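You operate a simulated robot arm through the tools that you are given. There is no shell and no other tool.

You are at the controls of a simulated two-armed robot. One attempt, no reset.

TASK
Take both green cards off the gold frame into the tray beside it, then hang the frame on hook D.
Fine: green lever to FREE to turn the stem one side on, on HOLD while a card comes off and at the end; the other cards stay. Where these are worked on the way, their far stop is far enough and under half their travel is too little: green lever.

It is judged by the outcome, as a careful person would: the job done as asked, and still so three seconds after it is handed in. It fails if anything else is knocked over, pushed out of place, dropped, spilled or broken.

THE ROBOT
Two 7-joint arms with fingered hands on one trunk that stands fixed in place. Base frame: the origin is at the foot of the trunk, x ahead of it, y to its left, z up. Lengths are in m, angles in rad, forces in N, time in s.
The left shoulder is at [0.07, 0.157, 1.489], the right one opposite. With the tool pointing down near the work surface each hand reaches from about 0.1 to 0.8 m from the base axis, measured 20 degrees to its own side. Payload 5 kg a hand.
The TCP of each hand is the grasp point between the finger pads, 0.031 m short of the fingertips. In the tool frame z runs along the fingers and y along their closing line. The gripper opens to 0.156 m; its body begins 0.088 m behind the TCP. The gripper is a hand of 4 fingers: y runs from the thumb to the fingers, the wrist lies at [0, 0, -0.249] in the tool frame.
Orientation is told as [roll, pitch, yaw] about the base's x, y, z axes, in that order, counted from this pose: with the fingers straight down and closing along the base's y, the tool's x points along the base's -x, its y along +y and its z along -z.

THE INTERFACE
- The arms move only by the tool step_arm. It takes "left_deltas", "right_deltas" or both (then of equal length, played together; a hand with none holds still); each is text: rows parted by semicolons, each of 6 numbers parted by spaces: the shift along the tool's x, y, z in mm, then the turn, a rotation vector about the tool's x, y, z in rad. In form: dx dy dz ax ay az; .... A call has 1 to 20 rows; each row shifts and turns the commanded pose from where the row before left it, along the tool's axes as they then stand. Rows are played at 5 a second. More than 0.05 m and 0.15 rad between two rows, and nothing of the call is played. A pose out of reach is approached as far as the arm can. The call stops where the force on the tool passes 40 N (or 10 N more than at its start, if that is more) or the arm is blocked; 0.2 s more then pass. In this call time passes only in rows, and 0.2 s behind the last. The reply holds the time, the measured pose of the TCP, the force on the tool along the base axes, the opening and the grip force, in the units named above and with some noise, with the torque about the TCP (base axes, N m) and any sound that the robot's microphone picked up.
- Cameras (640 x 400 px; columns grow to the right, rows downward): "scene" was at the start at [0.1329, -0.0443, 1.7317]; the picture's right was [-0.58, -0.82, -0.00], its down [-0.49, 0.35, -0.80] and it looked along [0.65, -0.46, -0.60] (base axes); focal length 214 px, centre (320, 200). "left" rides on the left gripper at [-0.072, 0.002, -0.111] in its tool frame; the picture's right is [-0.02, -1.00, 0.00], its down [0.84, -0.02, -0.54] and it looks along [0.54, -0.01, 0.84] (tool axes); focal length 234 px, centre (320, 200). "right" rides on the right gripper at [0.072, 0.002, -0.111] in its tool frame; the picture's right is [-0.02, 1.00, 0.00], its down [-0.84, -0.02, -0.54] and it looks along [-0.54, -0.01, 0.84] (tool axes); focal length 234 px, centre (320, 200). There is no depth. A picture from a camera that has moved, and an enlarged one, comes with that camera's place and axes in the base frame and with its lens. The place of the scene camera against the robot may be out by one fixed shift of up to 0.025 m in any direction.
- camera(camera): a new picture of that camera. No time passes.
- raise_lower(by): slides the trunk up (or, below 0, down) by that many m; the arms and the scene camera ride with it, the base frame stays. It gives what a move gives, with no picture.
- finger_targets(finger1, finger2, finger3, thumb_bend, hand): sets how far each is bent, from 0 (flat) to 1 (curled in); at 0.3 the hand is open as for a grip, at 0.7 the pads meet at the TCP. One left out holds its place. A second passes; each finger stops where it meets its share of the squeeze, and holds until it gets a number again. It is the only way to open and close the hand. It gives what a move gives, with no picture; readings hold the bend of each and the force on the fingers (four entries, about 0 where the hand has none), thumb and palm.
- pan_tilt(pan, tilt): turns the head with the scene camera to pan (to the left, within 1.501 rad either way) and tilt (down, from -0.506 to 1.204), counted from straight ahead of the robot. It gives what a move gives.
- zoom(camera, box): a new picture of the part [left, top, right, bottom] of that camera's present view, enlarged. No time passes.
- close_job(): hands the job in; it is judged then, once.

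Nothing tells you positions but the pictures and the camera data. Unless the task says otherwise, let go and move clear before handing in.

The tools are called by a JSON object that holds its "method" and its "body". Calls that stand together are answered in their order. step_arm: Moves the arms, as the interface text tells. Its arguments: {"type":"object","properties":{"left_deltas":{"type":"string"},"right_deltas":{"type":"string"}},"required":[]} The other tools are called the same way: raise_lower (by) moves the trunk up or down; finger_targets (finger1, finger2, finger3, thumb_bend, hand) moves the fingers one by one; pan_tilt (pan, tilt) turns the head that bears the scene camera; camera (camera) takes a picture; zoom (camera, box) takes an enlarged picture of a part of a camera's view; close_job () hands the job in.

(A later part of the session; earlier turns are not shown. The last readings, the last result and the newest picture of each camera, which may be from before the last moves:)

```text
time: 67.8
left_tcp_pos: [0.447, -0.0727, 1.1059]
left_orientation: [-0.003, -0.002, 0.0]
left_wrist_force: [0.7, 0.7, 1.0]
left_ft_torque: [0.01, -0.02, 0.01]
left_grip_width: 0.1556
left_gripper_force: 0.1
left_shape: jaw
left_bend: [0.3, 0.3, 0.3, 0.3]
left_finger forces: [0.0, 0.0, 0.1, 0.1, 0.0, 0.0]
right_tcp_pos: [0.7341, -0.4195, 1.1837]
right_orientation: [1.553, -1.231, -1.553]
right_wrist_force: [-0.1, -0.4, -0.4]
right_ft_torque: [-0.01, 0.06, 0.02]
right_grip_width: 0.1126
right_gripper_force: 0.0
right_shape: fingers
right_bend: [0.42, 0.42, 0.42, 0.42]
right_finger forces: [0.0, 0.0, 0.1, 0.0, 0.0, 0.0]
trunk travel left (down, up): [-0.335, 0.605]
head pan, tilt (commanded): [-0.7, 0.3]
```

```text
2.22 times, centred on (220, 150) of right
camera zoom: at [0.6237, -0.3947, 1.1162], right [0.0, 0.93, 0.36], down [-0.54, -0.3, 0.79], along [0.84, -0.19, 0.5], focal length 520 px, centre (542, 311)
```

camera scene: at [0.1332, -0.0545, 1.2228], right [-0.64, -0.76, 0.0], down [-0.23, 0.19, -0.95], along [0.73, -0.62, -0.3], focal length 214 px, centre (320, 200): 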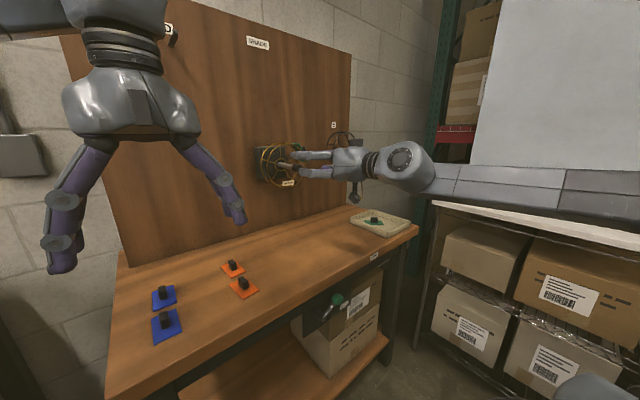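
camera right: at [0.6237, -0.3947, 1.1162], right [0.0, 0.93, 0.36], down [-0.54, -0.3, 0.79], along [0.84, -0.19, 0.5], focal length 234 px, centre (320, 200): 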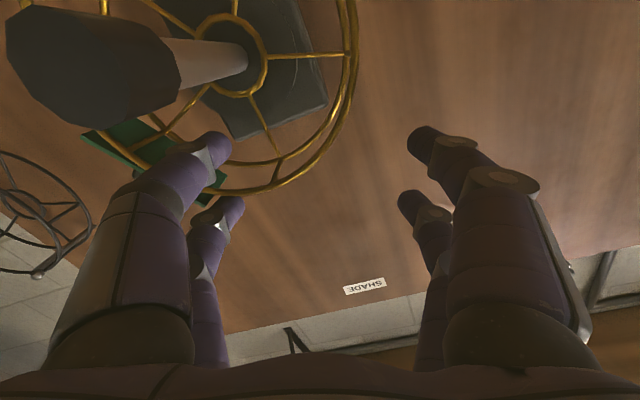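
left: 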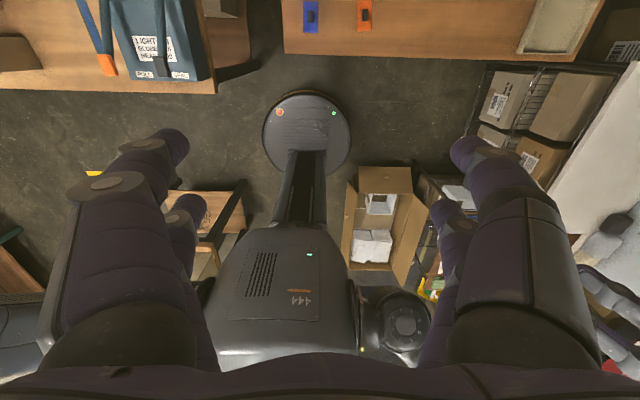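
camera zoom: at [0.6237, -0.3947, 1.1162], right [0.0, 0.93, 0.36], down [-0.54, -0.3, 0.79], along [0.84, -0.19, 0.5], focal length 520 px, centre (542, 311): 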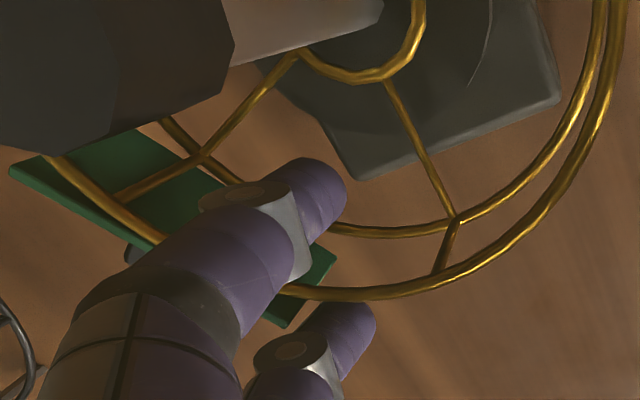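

The thumb is inside the ring, between the top spoke and the right spoke. Advancing to bring the tip to the spoke plane.

{"method": "step_arm", "body": {"right_deltas": "0 0 18 0 0 0; 0 0 18 0 0 0"}}

{"method": "zoom", "body": {"camera": "right", "box": [80, 40, 360, 220]}}

{"method": "zoom", "body": {"camera": "scene", "box": [240, 110, 340, 190]}}

```text
time: 68.4
left_tcp_pos: [0.4471, -0.0725, 1.1068]
left_orientation: [-0.001, -0.002, 0.0]
left_wrist_force: [0.0, -0.4, 0.5]
left_ft_torque: [-0.01, 0.0, -0.01]
left_grip_width: 0.156
left_gripper_force: 0.0
left_shape: jaw
left_bend: [0.3, 0.3, 0.3, 0.3]
left_finger forces: [0.1, 0.0, 0.0, 0.0, 0.1, 0.0]
right_tcp_pos: [0.7705, -0.4182, 1.1823]
right_orientation: [1.552, -1.231, -1.554]
right_wrist_force: [-0.7, -0.1, 0.2]
right_ft_torque: [-0.03, 0.01, 0.03]
right_grip_width: 0.1124
right_gripper_force: 0.0
right_shape: fingers
right_bend: [0.42, 0.42, 0.42, 0.42]
right_finger forces: [0.1, 0.0, 0.0, 0.1, 0.0, 0.0]
trunk travel left (down, up): [-0.335, 0.605]
head pan, tilt (commanded): [-0.7, 0.3]
```

```text
2.22 times, centred on (220, 130) of right
camera zoom: at [0.6607, -0.3936, 1.1154], right [0.0, 0.93, 0.36], down [-0.54, -0.3, 0.79], along [0.84, -0.19, 0.5], focal length 520 px, centre (542, 356)
```

zoom: 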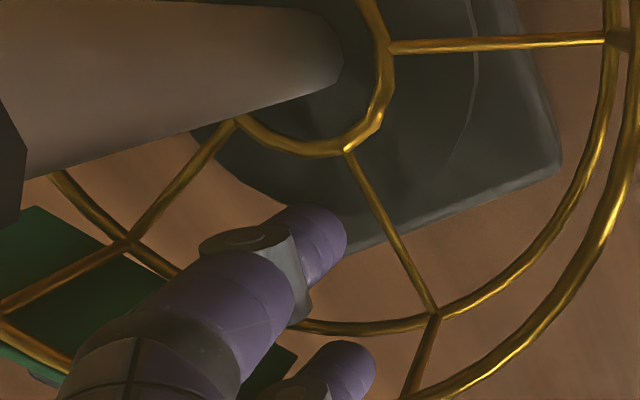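

```text
5.00 times, centred on (290, 150) of scene
camera zoom: at [0.1334, -0.0544, 1.2229], right [-0.64, -0.76, 0.0], down [-0.23, 0.19, -0.96], along [0.73, -0.62, -0.3], focal length 1072 px, centre (470, 450)
```

zoom: 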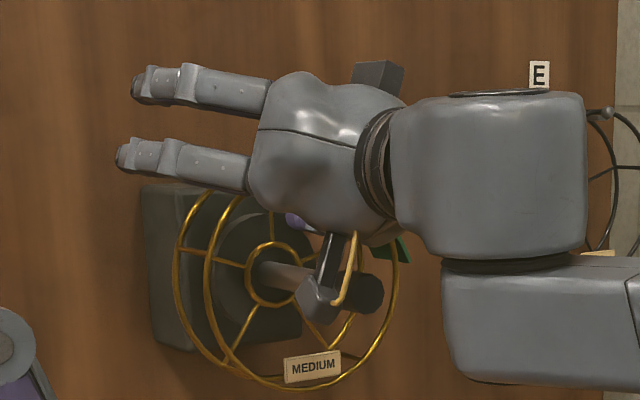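

Thumb tip is beside the top spoke at its plane. A few millimetres deeper, then I begin the orbit about the stem axis, three small steps first.

{"method": "step_arm", "body": {"right_deltas": "0 0 6 0 0 0; 6.3 6.7 0 0 0 -0.1; 6.3 6.7 0 0 0 -0.1; 6.3 6.7 0 0 0 -0.1"}}

{"method": "zoom", "body": {"camera": "right", "box": [80, 40, 360, 220]}}

{"method": "zoom", "body": {"camera": "scene", "box": [240, 110, 340, 190]}}

```text
time: 69.4
left_tcp_pos: [0.4471, -0.0717, 1.1068]
left_orientation: [-0.002, -0.002, 0.0]
left_wrist_force: [-0.5, -0.8, -0.5]
left_ft_torque: [0.0, 0.0, -0.01]
left_grip_width: 0.156
left_gripper_force: 0.1
left_shape: jaw
left_bend: [0.3, 0.3, 0.3, 0.3]
left_finger forces: [0.0, 0.0, 0.1, 0.1, 0.0, 0.1]
right_tcp_pos: [0.7764, -0.3946, 1.1685]
right_orientation: [1.408, -1.531, -1.408]
right_wrist_force: [0.2, 0.2, 0.5]
right_ft_torque: [0.01, 0.0, -0.01]
right_grip_width: 0.1124
right_gripper_force: 0.0
right_shape: fingers
right_bend: [0.42, 0.42, 0.42, 0.42]
right_finger forces: [0.1, 0.0, 0.1, 0.0, 0.1, 0.0]
trunk travel left (down, up): [-0.335, 0.605]
head pan, tilt (commanded): [-0.7, 0.3]
```

```text
2.22 times, centred on (220, 130) of right
camera zoom: at [0.6657, -0.3902, 1.0977], right [0.0, 1.0, 0.06], down [-0.54, -0.05, 0.84], along [0.84, -0.03, 0.54], focal length 520 px, centre (542, 356)
```

zoom: 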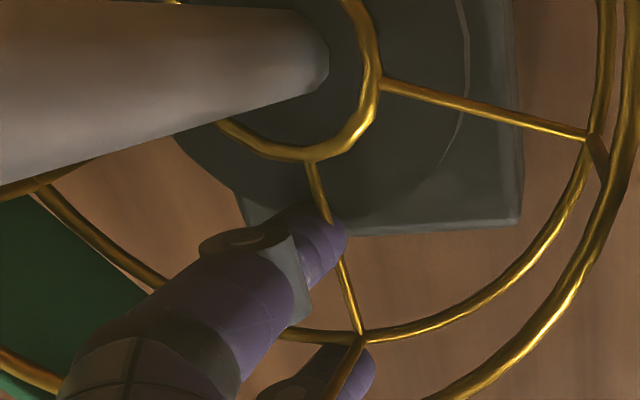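

```text
5.00 times, centred on (290, 150) of scene
camera zoom: at [0.1333, -0.0542, 1.2229], right [-0.64, -0.77, 0.0], down [-0.23, 0.19, -0.96], along [0.73, -0.62, -0.3], focal length 1072 px, centre (470, 450)
```

zoom: 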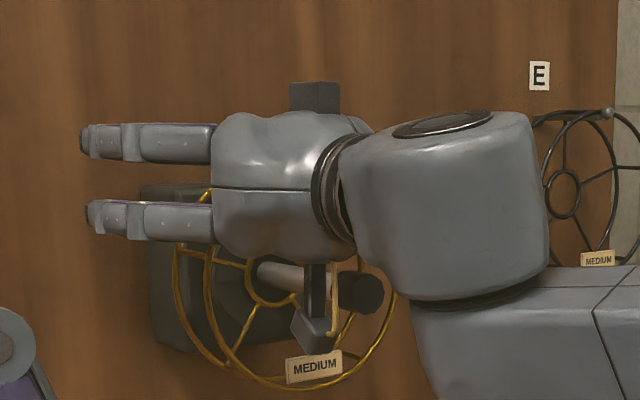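

No contact: the thumb is passing just in front of the spoke plane (x≈0.80). I'll orbit back, go 18 mm deeper, and orbit again.

{"method": "step_arm", "body": {"right_deltas": "-7 -6.1 0 0 0 0.1; -7 -6.1 0 0 0 0.1; -7 -6.1 0 0 0 0.1; 0 0 9 0 0 0; 0 0 9 0 0 0"}}

{"method": "zoom", "body": {"camera": "right", "box": [80, 40, 360, 220]}}

{"method": "zoom", "body": {"camera": "scene", "box": [240, 110, 340, 190]}}

```text
time: 70.6
left_tcp_pos: [0.4466, -0.0734, 1.1057]
left_orientation: [0.0, -0.001, 0.0]
left_wrist_force: [-0.1, -0.6, -0.1]
left_ft_torque: [-0.02, 0.0, 0.03]
left_grip_width: 0.156
left_gripper_force: 0.1
left_shape: jaw
left_bend: [0.3, 0.3, 0.3, 0.3]
left_finger forces: [0.0, 0.0, 0.1, 0.1, 0.1, 0.0]
right_tcp_pos: [0.7941, -0.4152, 1.1864]
right_orientation: [1.551, -1.227, -1.553]
right_wrist_force: [0.1, 0.1, -1.0]
right_ft_torque: [-0.02, 0.0, -0.01]
right_grip_width: 0.1127
right_gripper_force: 0.0
right_shape: fingers
right_bend: [0.42, 0.42, 0.42, 0.42]
right_finger forces: [0.2, 0.0, 0.1, 0.0, 0.0, 0.1]
trunk travel left (down, up): [-0.335, 0.605]
head pan, tilt (commanded): [-0.7, 0.3]
```

```text
2.22 times, centred on (220, 130) of right
camera zoom: at [0.6834, -0.391, 1.1203], right [0.0, 0.93, 0.36], down [-0.54, -0.3, 0.79], along [0.84, -0.19, 0.5], focal length 520 px, centre (542, 356)
```

zoom: 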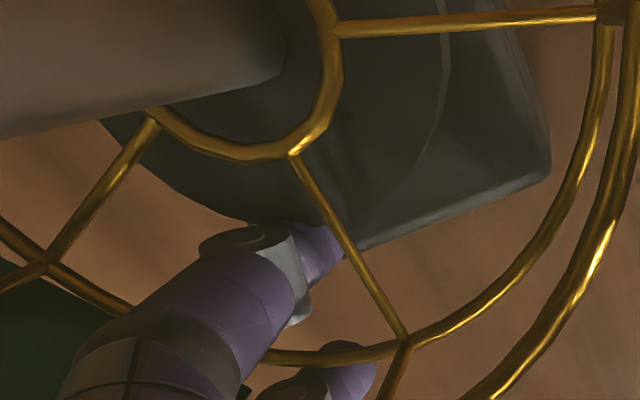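

```text
5.00 times, centred on (290, 150) of scene
camera zoom: at [0.1333, -0.0545, 1.2229], right [-0.64, -0.76, 0.0], down [-0.23, 0.19, -0.96], along [0.73, -0.62, -0.3], focal length 1072 px, centre (470, 450)
```

zoom: 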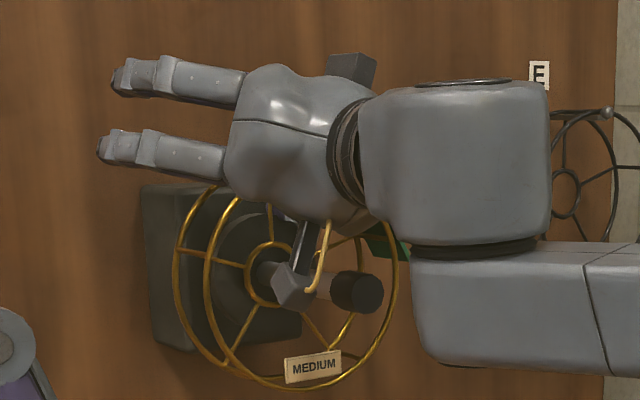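

Now the spoke lies in front of the thumb tip, so the thumb is through the spoke plane. Orbiting again.

{"method": "step_arm", "body": {"right_deltas": "6.8 6.9 0 0 0 -0.1; 6.8 6.9 0 0 0 -0.1; 6.8 6.9 0 0 0 -0.1"}}

{"method": "zoom", "body": {"camera": "right", "box": [80, 40, 360, 220]}}

{"method": "zoom", "body": {"camera": "scene", "box": [240, 110, 340, 190]}}

```text
time: 71.4
left_tcp_pos: [0.4465, -0.0726, 1.1051]
left_orientation: [-0.001, -0.003, 0.0]
left_wrist_force: [0.1, 0.1, 1.4]
left_ft_torque: [0.0, -0.03, -0.02]
left_grip_width: 0.1558
left_gripper_force: 0.0
left_shape: jaw
left_bend: [0.3, 0.3, 0.3, 0.3]
left_finger forces: [0.1, 0.0, 0.0, 0.0, 0.1, 0.0]
right_tcp_pos: [0.7955, -0.3892, 1.1716]
right_orientation: [1.423, -1.53, -1.423]
right_wrist_force: [-0.3, 0.5, 0.2]
right_ft_torque: [-0.01, -0.04, -0.01]
right_grip_width: 0.1126
right_gripper_force: 0.1
right_shape: fingers
right_bend: [0.42, 0.42, 0.42, 0.42]
right_finger forces: [0.1, 0.0, 0.1, 0.0, 0.0, 0.0]
trunk travel left (down, up): [-0.335, 0.605]
head pan, tilt (commanded): [-0.7, 0.3]
```

```text
2.22 times, centred on (220, 130) of right
camera zoom: at [0.6835, -0.3867, 1.1002], right [0.0, 1.0, 0.06], down [-0.54, -0.05, 0.84], along [0.84, -0.03, 0.54], focal length 520 px, centre (542, 356)
```

zoom: 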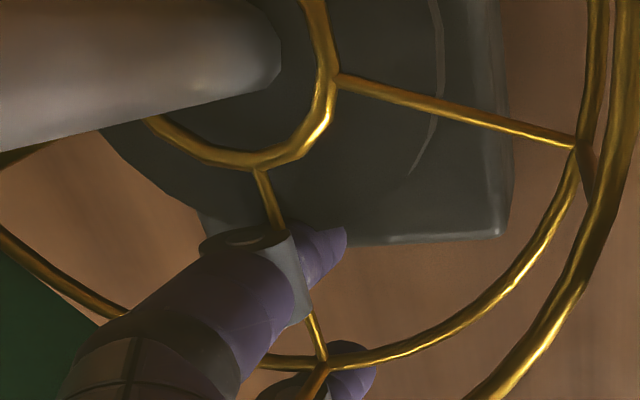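

```text
5.00 times, centred on (290, 150) of scene
camera zoom: at [0.1334, -0.0543, 1.2229], right [-0.64, -0.76, 0.0], down [-0.23, 0.19, -0.96], along [0.73, -0.62, -0.3], focal length 1072 px, centre (470, 450)
```

zoom: 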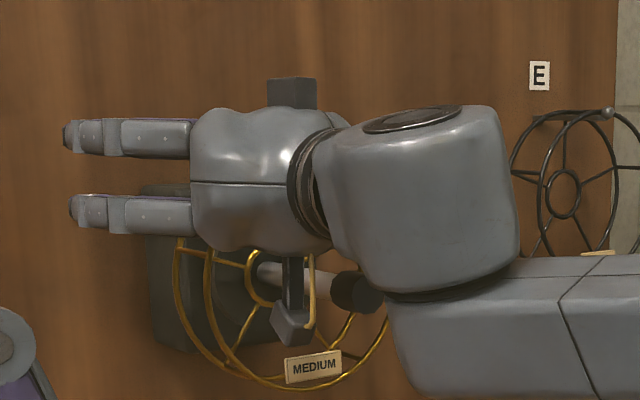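

The thumb passes the spoke without any force, so spokes won't take a push. I'll withdraw straight back and instead pinch the front ring's rim on the left side, with thumb inside and finger1 outside, then orbit.

{"method": "step_arm", "body": {"right_deltas": "0 0 -40 0 0 0; 0 0 -40 0 0 0; 0 0 -40 0 0 0; 0 0 -40 0 0 0; 0 0 0 0 0 0.115; 0 0 0 0 0 0.115; 0 0 0 0 0 0.115; 0 0 0 0 0 0.115"}}

{"method": "finger_targets", "body": {"hand": "right", "thumb_bend": 0.57, "finger1": 0.6, "finger2": 0.4, "finger3": 0.4}}

{"method": "camera", "body": {"camera": "right"}}

{"method": "camera", "body": {"camera": "scene"}}

```text
time: 73.2
left_tcp_pos: [0.4467, -0.0742, 1.1072]
left_orientation: [-0.001, -0.001, -0.001]
left_wrist_force: [-0.4, -0.2, -0.3]
left_ft_torque: [0.0, 0.0, 0.01]
left_grip_width: 0.1557
left_gripper_force: 0.1
left_shape: jaw
left_bend: [0.3, 0.3, 0.3, 0.3]
left_finger forces: [0.1, 0.0, 0.0, 0.0, 0.0, 0.0]
right_tcp_pos: [0.6327, -0.3903, 1.174]
right_orientation: [1.558, -1.068, -1.56]
right_wrist_force: [1.0, 0.0, 0.3]
right_ft_torque: [-0.04, -0.01, 0.02]
right_grip_width: 0.1128
right_gripper_force: 0.1
right_shape: fingers
right_bend: [0.42, 0.42, 0.42, 0.42]
right_finger forces: [0.1, 0.0, 0.0, 0.1, 0.0, 0.0]
trunk travel left (down, up): [-0.335, 0.605]
head pan, tilt (commanded): [-0.7, 0.3]
```

```text
time: 74.2
left_tcp_pos: [0.4463, -0.0733, 1.1058]
left_orientation: [0.0, -0.003, 0.002]
left_wrist_force: [0.4, 0.0, 1.1]
left_ft_torque: [-0.01, -0.02, 0.04]
left_grip_width: 0.1559
left_gripper_force: 0.1
left_shape: jaw
left_bend: [0.3, 0.3, 0.3, 0.3]
left_finger forces: [0.1, 0.0, 0.0, 0.1, 0.0, 0.1]
right_tcp_pos: [0.6343, -0.3902, 1.1735]
right_orientation: [1.558, -1.07, -1.56]
right_wrist_force: [0.0, 0.8, -0.1]
right_ft_torque: [0.01, -0.03, -0.03]
right_grip_width: 0.05
right_gripper_force: 0.0
right_shape: fingers
right_bend: [0.6, 0.4, 0.4, 0.56]
right_finger forces: [0.1, 0.0, 0.0, 0.1, 0.0, 0.1]
trunk travel left (down, up): [-0.335, 0.605]
head pan, tilt (commanded): [-0.7, 0.3]
```

```text
taken
camera right: at [0.5237, -0.3553, 1.1118], right [0.0, 0.87, 0.5], down [-0.54, -0.42, 0.73], along [0.84, -0.27, 0.47], focal length 234 px, centre (320, 200)
```

right: 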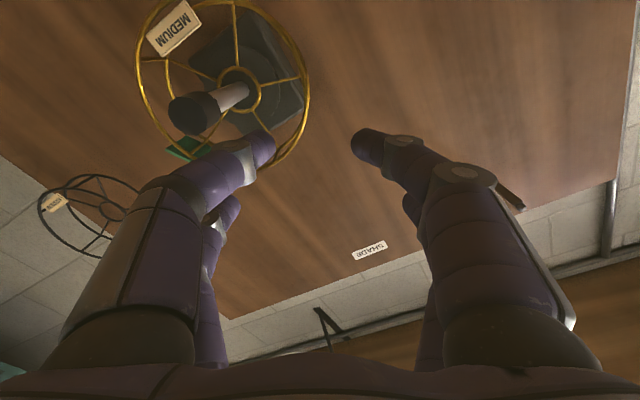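

```text
taken
camera scene: at [0.1332, -0.0544, 1.2229], right [-0.64, -0.76, 0.0], down [-0.23, 0.19, -0.96], along [0.73, -0.62, -0.3], focal length 214 px, centre (320, 200)
```

scene: 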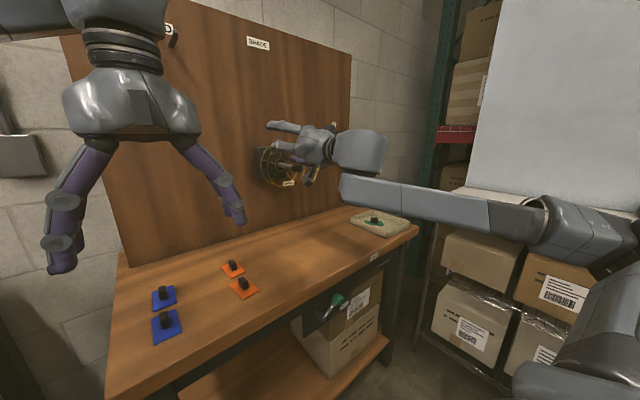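

Lining up so the ring's rim, 30° above its left extreme, falls between thumb and finger1; then advancing partway.

{"method": "step_arm", "body": {"right_deltas": "15.8 -3.5 25 0 0 0; 0 0 30 0 0 0"}}

{"method": "camera", "body": {"camera": "right"}}

{"method": "zoom", "body": {"camera": "right", "box": [180, 60, 420, 220]}}

```text
time: 74.8
left_tcp_pos: [0.4405, -0.0698, 1.1096]
left_orientation: [-0.006, -0.01, -0.002]
left_wrist_force: [-3.2, 1.0, 1.7]
left_ft_torque: [-0.11, -0.29, -0.03]
left_grip_width: 0.156
left_gripper_force: 0.0
left_shape: jaw
left_bend: [0.3, 0.3, 0.3, 0.3]
left_finger forces: [0.0, 0.0, 0.0, 0.1, 0.1, 0.0]
right_tcp_pos: [0.6842, -0.3839, 1.1669]
right_orientation: [1.584, -1.071, -1.582]
right_wrist_force: [3.0, 1.2, -11.8]
right_ft_torque: [-0.01, -1.02, -0.11]
right_grip_width: 0.0494
right_gripper_force: 0.0
right_shape: fingers
right_bend: [0.6, 0.4, 0.4, 0.56]
right_finger forces: [0.1, 0.1, 0.0, 0.0, 0.0, 0.0]
trunk travel left (down, up): [-0.335, 0.605]
head pan, tilt (commanded): [-0.7, 0.3]
```

```text
taken
camera right: at [0.5733, -0.3486, 1.1035], right [0.0, 0.87, 0.5], down [-0.55, -0.42, 0.72], along [0.84, -0.27, 0.48], focal length 234 px, centre (320, 200)
```

right: 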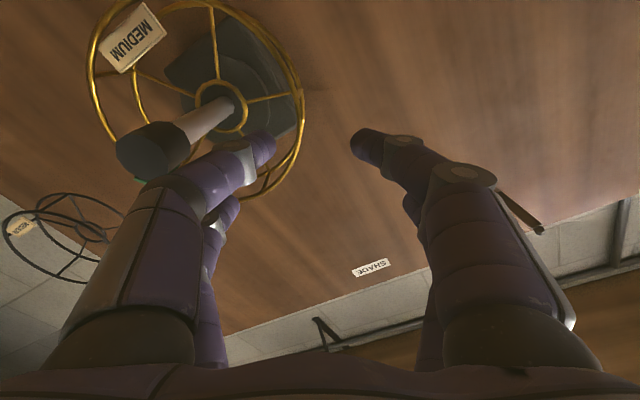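

```text
2.50 times, centred on (300, 140) of right
camera zoom: at [0.5733, -0.3486, 1.1035], right [0.0, 0.87, 0.5], down [-0.55, -0.42, 0.72], along [0.84, -0.27, 0.48], focal length 585 px, centre (370, 350)
```

zoom: 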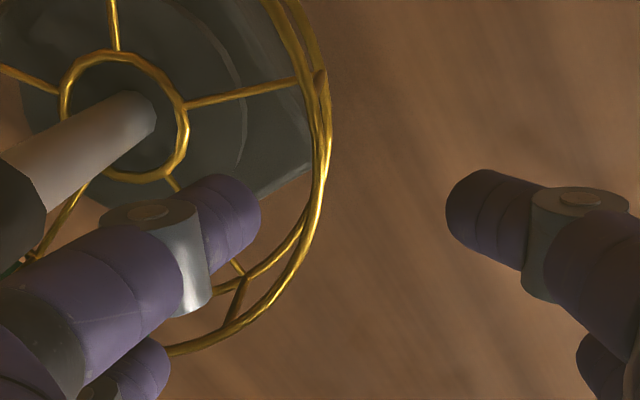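

There's an odd force reading and both arms shifted slightly, perhaps a transient. I'll let it settle and look.

{"method": "pan_tilt", "body": {"pan": -0.7, "tilt": 0.35}}

{"method": "camera", "body": {"camera": "scene"}}

{"method": "zoom", "body": {"camera": "right", "box": [180, 60, 420, 220]}}

```text
time: 75.4
left_tcp_pos: [0.4482, -0.072, 1.1056]
left_orientation: [-0.002, -0.002, 0.0]
left_wrist_force: [0.4, -0.9, -0.5]
left_ft_torque: [0.01, 0.03, 0.0]
left_grip_width: 0.1561
left_gripper_force: 0.1
left_shape: jaw
left_bend: [0.3, 0.3, 0.3, 0.3]
left_finger forces: [0.0, 0.0, 0.0, 0.0, 0.1, 0.1]
right_tcp_pos: [0.6872, -0.3854, 1.1709]
right_orientation: [1.605, -1.07, -1.599]
right_wrist_force: [0.3, 0.2, -0.2]
right_ft_torque: [0.01, -0.01, -0.01]
right_grip_width: 0.0493
right_gripper_force: 0.2
right_shape: fingers
right_bend: [0.6, 0.4, 0.4, 0.56]
right_finger forces: [0.0, 0.0, 0.0, 0.0, 0.1, 0.0]
trunk travel left (down, up): [-0.335, 0.605]
head pan, tilt (commanded): [-0.7, 0.351]
```

```text
taken
camera scene: at [0.1337, -0.0546, 1.2181], right [-0.64, -0.77, 0.0], down [-0.26, 0.22, -0.94], along [0.72, -0.6, -0.34], focal length 214 px, centre (320, 200)
```

scene: 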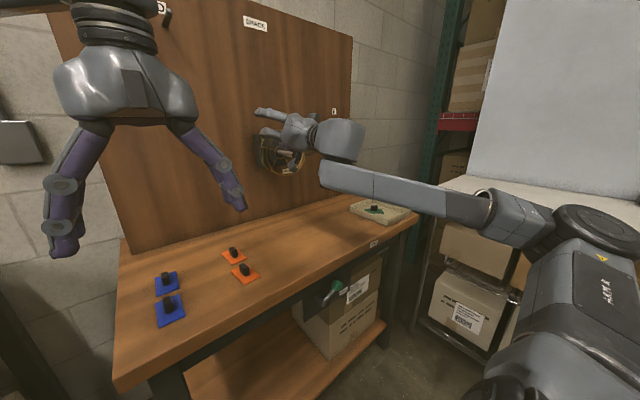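

```text
2.50 times, centred on (300, 140) of right
camera zoom: at [0.5768, -0.3508, 1.1065], right [-0.01, 0.87, 0.5], down [-0.56, -0.42, 0.72], along [0.83, -0.27, 0.48], focal length 585 px, centre (370, 350)
```

zoom: 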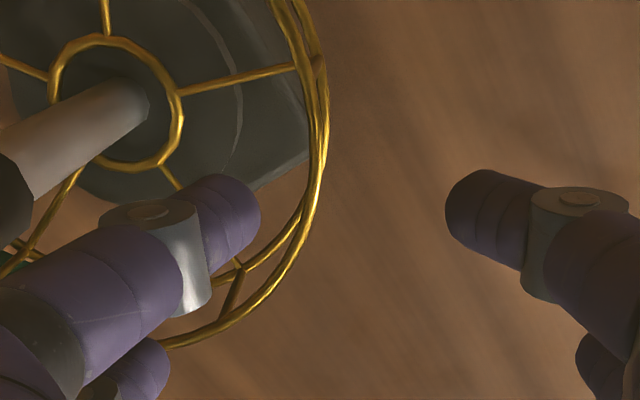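

Forces are back to zero, but the hand sits 12 mm higher than commanded. I'll test a small downward correction to see whether it follows.

{"method": "step_arm", "body": {"right_deltas": "5 0 0 0 0 0; 5 0 0 0 0 0"}}

```text
time: 76.0
left_tcp_pos: [0.4475, -0.0735, 1.1065]
left_orientation: [-0.002, -0.001, -0.001]
left_wrist_force: [-0.3, -0.7, 0.1]
left_ft_torque: [-0.02, 0.0, 0.01]
left_grip_width: 0.1558
left_gripper_force: 0.0
left_shape: jaw
left_bend: [0.3, 0.3, 0.3, 0.3]
left_finger forces: [0.0, 0.0, 0.1, 0.0, 0.0, 0.0]
right_tcp_pos: [0.6901, -0.3807, 1.1478]
right_orientation: [1.56, -1.07, -1.559]
right_wrist_force: [0.1, 0.8, -0.9]
right_ft_torque: [-0.03, 0.02, -0.01]
right_grip_width: 0.0496
right_gripper_force: 0.0
right_shape: fingers
right_bend: [0.6, 0.4, 0.4, 0.56]
right_finger forces: [0.0, 0.0, 0.2, 0.1, 0.0, 0.1]
trunk travel left (down, up): [-0.335, 0.605]
head pan, tilt (commanded): [-0.7, 0.351]
```

It follows again. Returning to the intended height.

{"method": "step_arm", "body": {"right_deltas": "-5.5 0.6 0 0 0 0; -5.5 0.6 0 0 0 0"}}

{"method": "zoom", "body": {"camera": "right", "box": [180, 60, 420, 220]}}

```text
time: 76.6
left_tcp_pos: [0.4474, -0.0721, 1.1069]
left_orientation: [0.0, 0.0, 0.001]
left_wrist_force: [0.0, 0.2, -0.3]
left_ft_torque: [-0.01, 0.02, -0.01]
left_grip_width: 0.156
left_gripper_force: 0.0
left_shape: jaw
left_bend: [0.3, 0.3, 0.3, 0.3]
left_finger forces: [0.1, 0.0, 0.0, 0.0, 0.1, 0.1]
right_tcp_pos: [0.6892, -0.3858, 1.1589]
right_orientation: [1.559, -1.071, -1.56]
right_wrist_force: [-0.1, -0.9, 0.0]
right_ft_torque: [-0.02, 0.0, 0.02]
right_grip_width: 0.0495
right_gripper_force: 0.0
right_shape: fingers
right_bend: [0.6, 0.4, 0.4, 0.56]
right_finger forces: [0.1, 0.0, 0.0, 0.0, 0.0, 0.1]
trunk travel left (down, up): [-0.335, 0.605]
head pan, tilt (commanded): [-0.7, 0.351]
```

```text
2.50 times, centred on (300, 140) of right
camera zoom: at [0.5786, -0.35, 1.0974], right [0.0, 0.87, 0.5], down [-0.54, -0.42, 0.73], along [0.84, -0.27, 0.47], focal length 585 px, centre (370, 350)
```

zoom: 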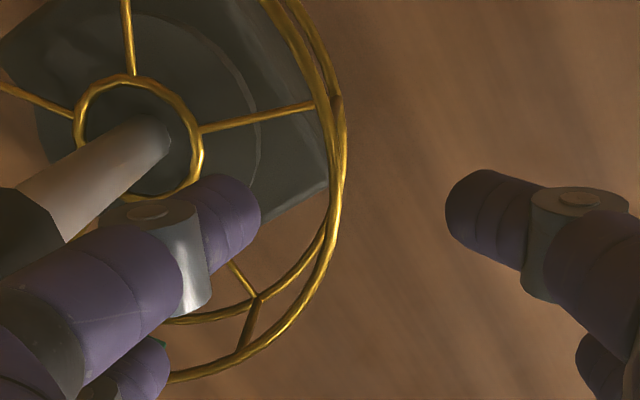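

The rim is between thumb and finger1 as planned. Advancing to the ring plane.

{"method": "step_arm", "body": {"right_deltas": "0 0 18.5 0 0 0; 0 0 18.5 0 0 0"}}

{"method": "zoom", "body": {"camera": "right", "box": [180, 60, 420, 220]}}

{"method": "zoom", "body": {"camera": "scene", "box": [230, 90, 350, 190]}}

```text
time: 77.2
left_tcp_pos: [0.4471, -0.0728, 1.1061]
left_orientation: [-0.001, -0.001, 0.001]
left_wrist_force: [-0.2, 0.0, -0.1]
left_ft_torque: [-0.01, -0.04, 0.02]
left_grip_width: 0.1559
left_gripper_force: 0.0
left_shape: jaw
left_bend: [0.3, 0.3, 0.3, 0.3]
left_finger forces: [0.1, 0.0, 0.0, 0.1, 0.0, 0.1]
right_tcp_pos: [0.7273, -0.3841, 1.1592]
right_orientation: [1.558, -1.071, -1.557]
right_wrist_force: [-0.2, 0.6, 0.2]
right_ft_torque: [0.01, 0.04, -0.01]
right_grip_width: 0.0494
right_gripper_force: 0.0
right_shape: fingers
right_bend: [0.6, 0.4, 0.4, 0.56]
right_finger forces: [0.0, 0.0, 0.1, 0.0, 0.0, 0.0]
trunk travel left (down, up): [-0.335, 0.605]
head pan, tilt (commanded): [-0.7, 0.351]
```

```text
2.50 times, centred on (300, 140) of right
camera zoom: at [0.617, -0.3487, 1.0975], right [0.0, 0.87, 0.5], down [-0.54, -0.42, 0.73], along [0.84, -0.27, 0.47], focal length 585 px, centre (370, 350)
```

zoom: 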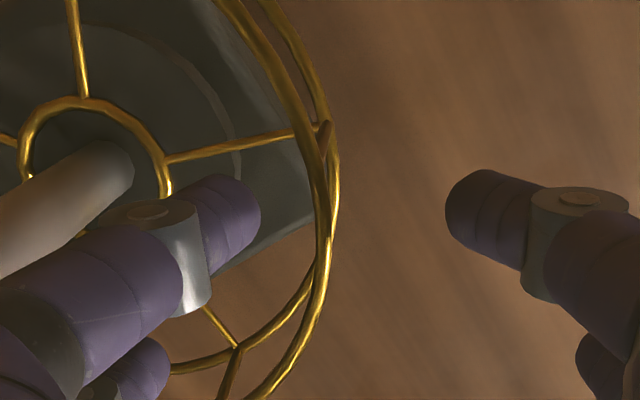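

```text
4.00 times, centred on (290, 140) of scene
camera zoom: at [0.1335, -0.0542, 1.2181], right [-0.64, -0.76, 0.0], down [-0.26, 0.22, -0.94], along [0.72, -0.6, -0.34], focal length 858 px, centre (440, 440)
```

zoom: 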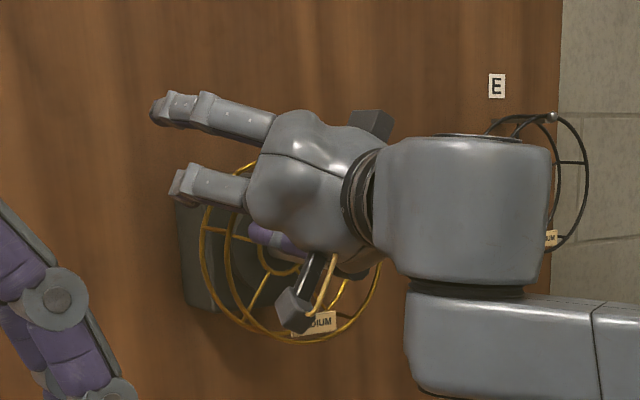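

The rim is between the two fingertips. I'll close thumb first to the rim, then finger1 onto it.

{"method": "finger_targets", "body": {"hand": "right", "thumb_bend": 0.65, "finger1": 0.85}}

{"method": "zoom", "body": {"camera": "right", "box": [180, 60, 420, 220]}}

{"method": "zoom", "body": {"camera": "scene", "box": [230, 90, 350, 190]}}

```text
time: 78.2
left_tcp_pos: [0.4475, -0.0733, 1.106]
left_orientation: [-0.001, -0.003, 0.001]
left_wrist_force: [-0.8, 0.5, 1.3]
left_ft_torque: [0.02, 0.03, -0.01]
left_grip_width: 0.1561
left_gripper_force: 0.0
left_shape: jaw
left_bend: [0.3, 0.3, 0.3, 0.3]
left_finger forces: [0.1, 0.0, 0.1, 0.0, 0.0, 0.0]
right_tcp_pos: [0.7273, -0.3844, 1.1597]
right_orientation: [1.559, -1.072, -1.562]
right_wrist_force: [0.4, -0.4, -0.4]
right_ft_torque: [-0.04, 0.01, -0.01]
right_grip_width: 0.0135
right_gripper_force: 0.0
right_shape: fingers
right_bend: [0.84, 0.4, 0.4, 0.64]
right_finger forces: [0.1, 0.0, 0.0, 0.1, 0.0, 0.0]
trunk travel left (down, up): [-0.335, 0.605]
head pan, tilt (commanded): [-0.7, 0.351]
```

```text
2.50 times, centred on (300, 140) of right
camera zoom: at [0.6164, -0.3491, 1.098], right [0.0, 0.87, 0.5], down [-0.54, -0.42, 0.73], along [0.84, -0.27, 0.47], focal length 585 px, centre (370, 350)
```

zoom: 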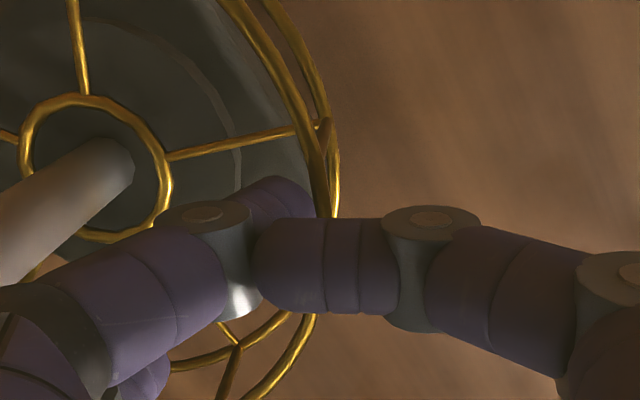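

```text
4.00 times, centred on (290, 140) of scene
camera zoom: at [0.1331, -0.0545, 1.2181], right [-0.64, -0.76, 0.0], down [-0.26, 0.22, -0.94], along [0.72, -0.6, -0.34], focal length 858 px, centre (440, 440)
```

zoom: 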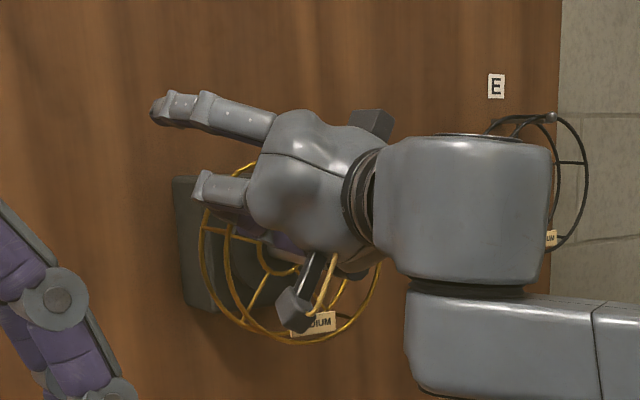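

Finger1 curled past in front of the rim. I'll reopen, shift so the pinch is centred (both fingers near 0.7) with the thumb passing beside the stem, and try again.

{"method": "finger_targets", "body": {"hand": "right", "thumb_bend": 0.57, "finger1": 0.57}}

{"method": "step_arm", "body": {"right_deltas": "0 0 -30 0 0 0; -15 -10 0 0 0 0; -15 -10 0 0 0 0"}}

{"method": "zoom", "body": {"camera": "right", "box": [180, 60, 420, 220]}}

```text
time: 79.2
left_tcp_pos: [0.4467, -0.0732, 1.1061]
left_orientation: [-0.002, -0.002, 0.0]
left_wrist_force: [0.4, 0.3, -0.3]
left_ft_torque: [0.0, -0.03, 0.0]
left_grip_width: 0.1558
left_gripper_force: 0.1
left_shape: jaw
left_bend: [0.3, 0.3, 0.3, 0.3]
left_finger forces: [0.0, 0.0, 0.0, 0.0, 0.1, 0.0]
right_tcp_pos: [0.7266, -0.3844, 1.1591]
right_orientation: [1.559, -1.071, -1.562]
right_wrist_force: [-0.3, 0.1, 0.8]
right_ft_torque: [-0.01, 0.01, -0.02]
right_grip_width: 0.0566
right_gripper_force: 0.1
right_shape: fingers
right_bend: [0.56, 0.4, 0.4, 0.56]
right_finger forces: [0.0, 0.1, 0.0, 0.1, 0.0, 0.0]
trunk travel left (down, up): [-0.335, 0.605]
head pan, tilt (commanded): [-0.7, 0.351]
```

```text
time: 80.0
left_tcp_pos: [0.4468, -0.0732, 1.1071]
left_orientation: [-0.002, -0.003, 0.0]
left_wrist_force: [-1.0, -0.1, -0.2]
left_ft_torque: [0.02, -0.03, -0.03]
left_grip_width: 0.1561
left_gripper_force: 0.0
left_shape: jaw
left_bend: [0.3, 0.3, 0.3, 0.3]
left_finger forces: [0.0, 0.0, 0.0, 0.1, 0.1, 0.0]
right_tcp_pos: [0.6976, -0.4186, 1.1761]
right_orientation: [1.559, -1.069, -1.561]
right_wrist_force: [-0.5, -0.6, -0.6]
right_ft_torque: [0.02, 0.02, 0.03]
right_grip_width: 0.0566
right_gripper_force: 0.0
right_shape: fingers
right_bend: [0.56, 0.4, 0.4, 0.56]
right_finger forces: [0.0, 0.0, 0.1, 0.1, 0.0, 0.0]
trunk travel left (down, up): [-0.335, 0.605]
head pan, tilt (commanded): [-0.7, 0.351]
```

```text
2.50 times, centred on (300, 140) of right
camera zoom: at [0.5858, -0.3833, 1.1142], right [0.0, 0.87, 0.5], down [-0.54, -0.42, 0.73], along [0.84, -0.27, 0.47], focal length 585 px, centre (370, 350)
```

zoom: 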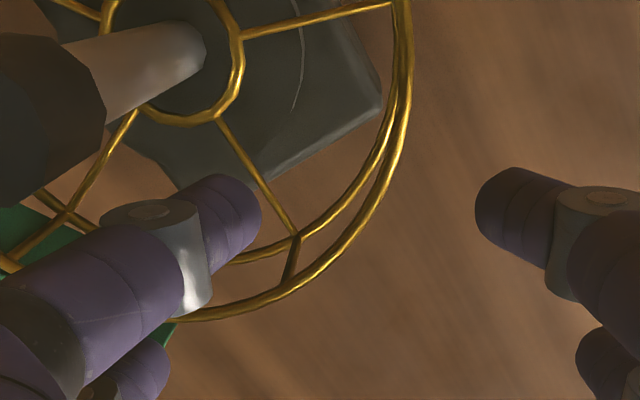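

The far-pair finger near the rim should be tucked away first. I'll curl finger2 and see which one it is.

{"method": "finger_targets", "body": {"hand": "right", "finger2": 1.0}}

{"method": "camera", "body": {"camera": "right"}}

```text
time: 81.0
left_tcp_pos: [0.4476, -0.0733, 1.1067]
left_orientation: [0.0, -0.002, -0.002]
left_wrist_force: [-0.6, 0.0, -0.6]
left_ft_torque: [0.01, 0.02, 0.03]
left_grip_width: 0.156
left_gripper_force: 0.0
left_shape: jaw
left_bend: [0.3, 0.3, 0.3, 0.3]
left_finger forces: [0.0, 0.0, 0.0, 0.0, 0.1, 0.0]
right_tcp_pos: [0.698, -0.4182, 1.1757]
right_orientation: [1.558, -1.069, -1.56]
right_wrist_force: [-0.6, 0.7, -0.5]
right_ft_torque: [0.01, -0.04, 0.0]
right_grip_width: 0.0567
right_gripper_force: 0.1
right_shape: fingers
right_bend: [0.56, 1.0, 0.4, 0.56]
right_finger forces: [0.1, 0.0, 0.0, 0.1, 0.1, 0.0]
trunk travel left (down, up): [-0.335, 0.605]
head pan, tilt (commanded): [-0.7, 0.351]
```

```text
taken
camera right: at [0.5863, -0.3828, 1.1138], right [0.0, 0.87, 0.5], down [-0.54, -0.42, 0.73], along [0.84, -0.27, 0.47], focal length 234 px, centre (320, 200)
```

right: 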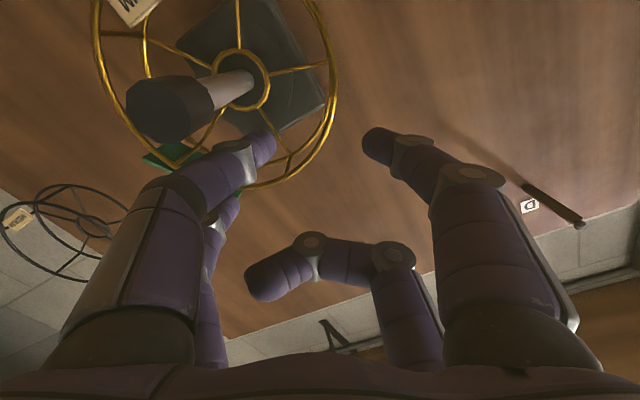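

Finger2 is the outer one; so finger3 is the one to tuck. Swapping them.

{"method": "finger_targets", "body": {"hand": "right", "finger2": 0.3}}

{"method": "finger_targets", "body": {"hand": "right", "finger3": 1.0}}

{"method": "step_arm", "body": {"right_deltas": "0 0 14 0 0 0; 0 0 14.5 0 0 0"}}

{"method": "camera", "body": {"camera": "right"}}

```text
time: 82.0
left_tcp_pos: [0.4466, -0.0727, 1.1059]
left_orientation: [-0.003, -0.001, 0.002]
left_wrist_force: [-0.2, 0.5, 0.0]
left_ft_torque: [-0.02, -0.01, 0.01]
left_grip_width: 0.156
left_gripper_force: 0.1
left_shape: jaw
left_bend: [0.3, 0.3, 0.3, 0.3]
left_finger forces: [0.0, 0.0, 0.0, 0.0, 0.0, 0.1]
right_tcp_pos: [0.6973, -0.417, 1.1764]
right_orientation: [1.558, -1.069, -1.561]
right_wrist_force: [-0.6, 0.6, 0.2]
right_ft_torque: [0.02, -0.01, 0.0]
right_grip_width: 0.0567
right_gripper_force: 0.1
right_shape: fingers
right_bend: [0.56, 0.3, 0.4, 0.56]
right_finger forces: [0.0, 0.0, 0.0, 0.0, 0.1, 0.0]
trunk travel left (down, up): [-0.335, 0.605]
head pan, tilt (commanded): [-0.7, 0.351]
```

```text
time: 83.0
left_tcp_pos: [0.4465, -0.0731, 1.1061]
left_orientation: [-0.001, -0.001, 0.0]
left_wrist_force: [0.4, 0.2, -0.4]
left_ft_torque: [-0.01, 0.01, 0.0]
left_grip_width: 0.1556
left_gripper_force: 0.0
left_shape: jaw
left_bend: [0.3, 0.3, 0.3, 0.3]
left_finger forces: [0.0, 0.0, 0.1, 0.0, 0.1, 0.1]
right_tcp_pos: [0.6979, -0.4178, 1.1757]
right_orientation: [1.56, -1.07, -1.559]
right_wrist_force: [-0.2, -0.1, 0.2]
right_ft_torque: [-0.01, -0.01, -0.06]
right_grip_width: 0.0567
right_gripper_force: 0.1
right_shape: fingers
right_bend: [0.56, 0.3, 1.0, 0.56]
right_finger forces: [0.1, 0.0, 0.0, 0.1, 0.0, 0.1]
trunk travel left (down, up): [-0.335, 0.605]
head pan, tilt (commanded): [-0.7, 0.351]
```

```text
time: 83.6
left_tcp_pos: [0.4468, -0.0739, 1.106]
left_orientation: [-0.002, -0.003, 0.0]
left_wrist_force: [0.6, -0.4, 0.1]
left_ft_torque: [-0.05, 0.0, -0.01]
left_grip_width: 0.1563
left_gripper_force: 0.1
left_shape: jaw
left_bend: [0.3, 0.3, 0.3, 0.3]
left_finger forces: [0.0, 0.1, 0.1, 0.0, 0.0, 0.0]
right_tcp_pos: [0.7266, -0.4158, 1.1751]
right_orientation: [1.556, -1.07, -1.559]
right_wrist_force: [-0.4, 0.1, 0.2]
right_ft_torque: [0.02, 0.01, 0.0]
right_grip_width: 0.0568
right_gripper_force: 0.1
right_shape: fingers
right_bend: [0.56, 0.3, 1.0, 0.56]
right_finger forces: [0.1, 0.0, 0.0, 0.0, 0.1, 0.0]
trunk travel left (down, up): [-0.335, 0.605]
head pan, tilt (commanded): [-0.7, 0.351]
```

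```text
taken
camera right: at [0.6149, -0.3812, 1.1133], right [0.0, 0.87, 0.5], down [-0.54, -0.42, 0.73], along [0.84, -0.27, 0.47], focal length 234 px, centre (320, 200)
```

right: 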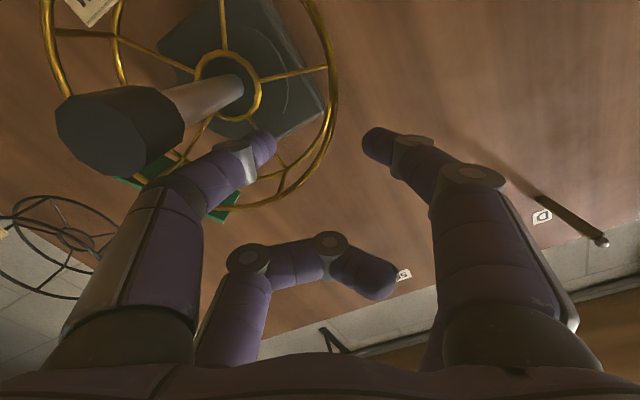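

The rim runs right through the pinch point. Closing thumb and finger1 on it.

{"method": "finger_targets", "body": {"hand": "right", "thumb_bend": 0.74, "finger1": 0.74}}

{"method": "zoom", "body": {"camera": "right", "box": [180, 60, 420, 220]}}

```text
time: 84.6
left_tcp_pos: [0.4465, -0.0723, 1.1066]
left_orientation: [-0.002, -0.002, 0.0]
left_wrist_force: [0.0, 0.2, 0.2]
left_ft_torque: [-0.03, -0.02, 0.01]
left_grip_width: 0.1561
left_gripper_force: 0.0
left_shape: jaw
left_bend: [0.3, 0.3, 0.3, 0.3]
left_finger forces: [0.1, 0.1, 0.1, 0.0, 0.0, 0.0]
right_tcp_pos: [0.7246, -0.4153, 1.1753]
right_orientation: [1.56, -1.068, -1.559]
right_wrist_force: [0.7, 1.9, 4.1]
right_ft_torque: [0.08, -0.08, 0.05]
right_grip_width: 0.0006
right_gripper_force: 3.6
right_shape: fingers
right_bend: [0.72, 0.3, 1.0, 0.73]
right_finger forces: [7.7, 0.1, 0.0, 0.1, 0.0, 0.1]
trunk travel left (down, up): [-0.335, 0.605]
head pan, tilt (commanded): [-0.7, 0.351]
```

```text
2.50 times, centred on (300, 140) of right
camera zoom: at [0.6143, -0.3808, 1.1142], right [0.0, 0.87, 0.5], down [-0.54, -0.42, 0.73], along [0.84, -0.27, 0.47], focal length 585 px, centre (370, 350)
```

zoom: 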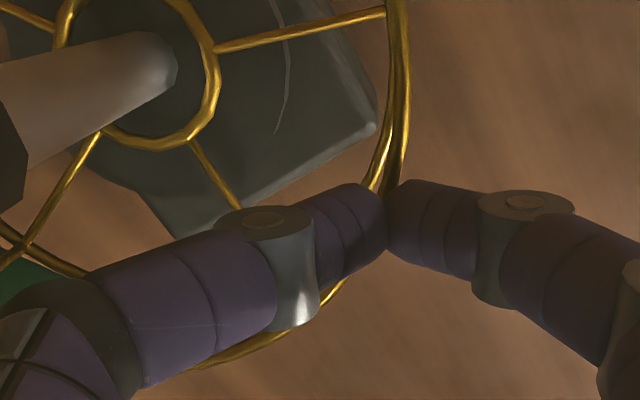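

Finger1 touches the rim but the tips meet slightly short of it. I'll open a little, go 9 mm deeper and close again.

{"method": "finger_targets", "body": {"hand": "right", "thumb_bend": 0.6, "finger1": 0.6}}

{"method": "step_arm", "body": {"right_deltas": "0 1 10 0 0 0"}}

{"method": "finger_targets", "body": {"hand": "right", "thumb_bend": 0.76, "finger1": 0.76}}

{"method": "zoom", "body": {"camera": "right", "box": [180, 60, 420, 220]}}

```text
time: 85.6
left_tcp_pos: [0.4468, -0.0729, 1.1065]
left_orientation: [-0.001, -0.003, 0.0]
left_wrist_force: [0.2, 0.2, 0.4]
left_ft_torque: [0.03, -0.02, 0.03]
left_grip_width: 0.1556
left_gripper_force: 0.1
left_shape: jaw
left_bend: [0.3, 0.3, 0.3, 0.3]
left_finger forces: [0.0, 0.0, 0.1, 0.1, 0.0, 0.0]
right_tcp_pos: [0.7251, -0.4167, 1.1765]
right_orientation: [1.557, -1.071, -1.56]
right_wrist_force: [-0.5, -0.1, -0.3]
right_ft_torque: [-0.01, 0.0, 0.0]
right_grip_width: 0.0409
right_gripper_force: 0.1
right_shape: fingers
right_bend: [0.6, 0.3, 1.0, 0.6]
right_finger forces: [0.0, 0.0, 0.0, 0.0, 0.0, 0.0]
trunk travel left (down, up): [-0.335, 0.605]
head pan, tilt (commanded): [-0.7, 0.351]
```

```text
time: 86.0
left_tcp_pos: [0.4471, -0.0722, 1.1063]
left_orientation: [-0.001, -0.002, 0.001]
left_wrist_force: [0.0, -0.2, -0.2]
left_ft_torque: [-0.02, 0.01, 0.02]
left_grip_width: 0.1559
left_gripper_force: 0.0
left_shape: jaw
left_bend: [0.3, 0.3, 0.3, 0.3]
left_finger forces: [0.0, 0.0, 0.1, 0.0, 0.0, 0.1]
right_tcp_pos: [0.7363, -0.4161, 1.1767]
right_orientation: [1.556, -1.07, -1.558]
right_wrist_force: [0.2, 0.1, 0.5]
right_ft_torque: [0.03, 0.03, -0.03]
right_grip_width: 0.041
right_gripper_force: 0.1
right_shape: fingers
right_bend: [0.6, 0.3, 1.0, 0.6]
right_finger forces: [0.0, 0.0, 0.1, 0.1, 0.0, 0.1]
trunk travel left (down, up): [-0.335, 0.605]
head pan, tilt (commanded): [-0.7, 0.351]
```

```text
time: 87.0
left_tcp_pos: [0.4472, -0.0722, 1.1061]
left_orientation: [-0.002, -0.004, 0.0]
left_wrist_force: [-0.2, 0.0, 0.4]
left_ft_torque: [0.03, -0.01, 0.0]
left_grip_width: 0.1558
left_gripper_force: 0.0
left_shape: jaw
left_bend: [0.3, 0.3, 0.3, 0.3]
left_finger forces: [0.0, 0.0, 0.0, 0.1, 0.0, 0.0]
right_tcp_pos: [0.7358, -0.4162, 1.1752]
right_orientation: [1.557, -1.071, -1.56]
right_wrist_force: [1.8, 1.4, 0.0]
right_ft_torque: [0.08, -0.11, 0.02]
right_grip_width: 0.0077
right_gripper_force: 7.8
right_shape: fingers
right_bend: [0.66, 0.3, 1.0, 0.72]
right_finger forces: [7.8, 0.1, 0.0, 0.0, 7.3, 0.0]
trunk travel left (down, up): [-0.335, 0.605]
head pan, tilt (commanded): [-0.7, 0.351]
```

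```text
2.50 times, centred on (300, 140) of right
camera zoom: at [0.6246, -0.3808, 1.1142], right [0.0, 0.87, 0.5], down [-0.54, -0.42, 0.73], along [0.84, -0.27, 0.47], focal length 585 px, centre (370, 350)
```

zoom: 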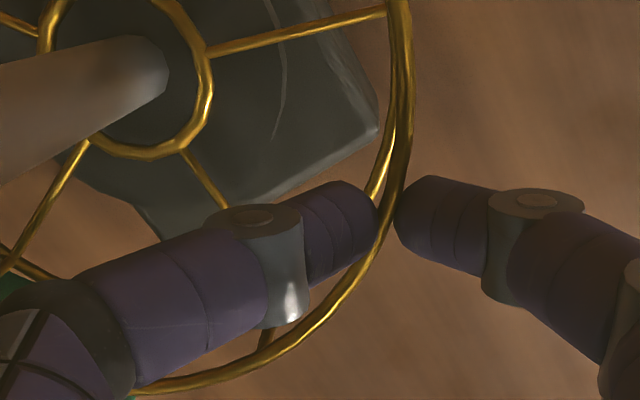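

The rim is firmly pinched (about 7.5 N each side). Now orbiting about the stem axis, three steps first.

{"method": "step_arm", "body": {"right_deltas": "7.1 4.85 0 0 0 -0.1; 7.1 4.85 0 0 0 -0.1; 7.1 4.85 0 0 0 -0.1"}}

{"method": "camera", "body": {"camera": "right"}}

{"method": "zoom", "body": {"camera": "scene", "box": [230, 90, 350, 190]}}

```text
time: 87.8
left_tcp_pos: [0.4472, -0.0726, 1.1071]
left_orientation: [-0.002, -0.002, -0.001]
left_wrist_force: [0.2, -1.3, -1.2]
left_ft_torque: [-0.05, 0.04, -0.02]
left_grip_width: 0.1561
left_gripper_force: 0.0
left_shape: jaw
left_bend: [0.3, 0.3, 0.3, 0.3]
left_finger forces: [0.0, 0.1, 0.1, 0.0, 0.0, 0.0]
right_tcp_pos: [0.7346, -0.3939, 1.1612]
right_orientation: [1.536, -1.372, -1.538]
right_wrist_force: [1.6, 0.5, 0.3]
right_ft_torque: [0.03, -0.07, 0.01]
right_grip_width: 0.0078
right_gripper_force: 7.5
right_shape: fingers
right_bend: [0.67, 0.3, 1.0, 0.72]
right_finger forces: [7.1, 0.0, 0.0, 0.0, 7.8, 0.1]
trunk travel left (down, up): [-0.335, 0.605]
head pan, tilt (commanded): [-0.7, 0.351]
```

```text
taken
camera right: at [0.6247, -0.3793, 1.0919], right [0.0, 0.98, 0.22], down [-0.54, -0.19, 0.82], along [0.84, -0.12, 0.53], focal length 234 px, centre (320, 200)
```

right: 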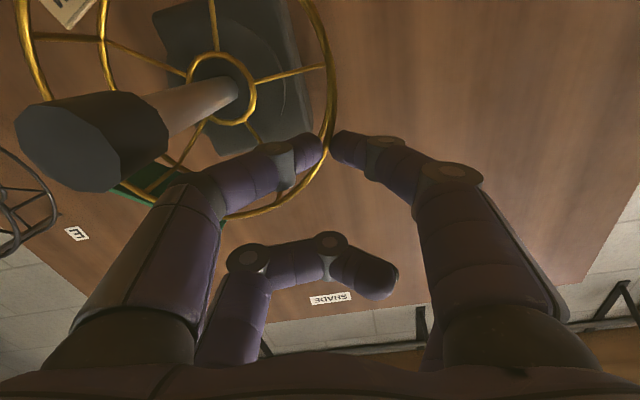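

```text
4.00 times, centred on (290, 140) of scene
camera zoom: at [0.1334, -0.0543, 1.2181], right [-0.64, -0.76, 0.0], down [-0.26, 0.22, -0.94], along [0.72, -0.6, -0.34], focal length 858 px, centre (440, 440)
```

zoom: 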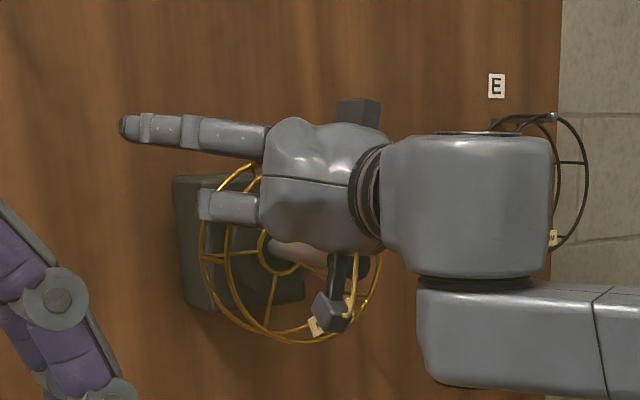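

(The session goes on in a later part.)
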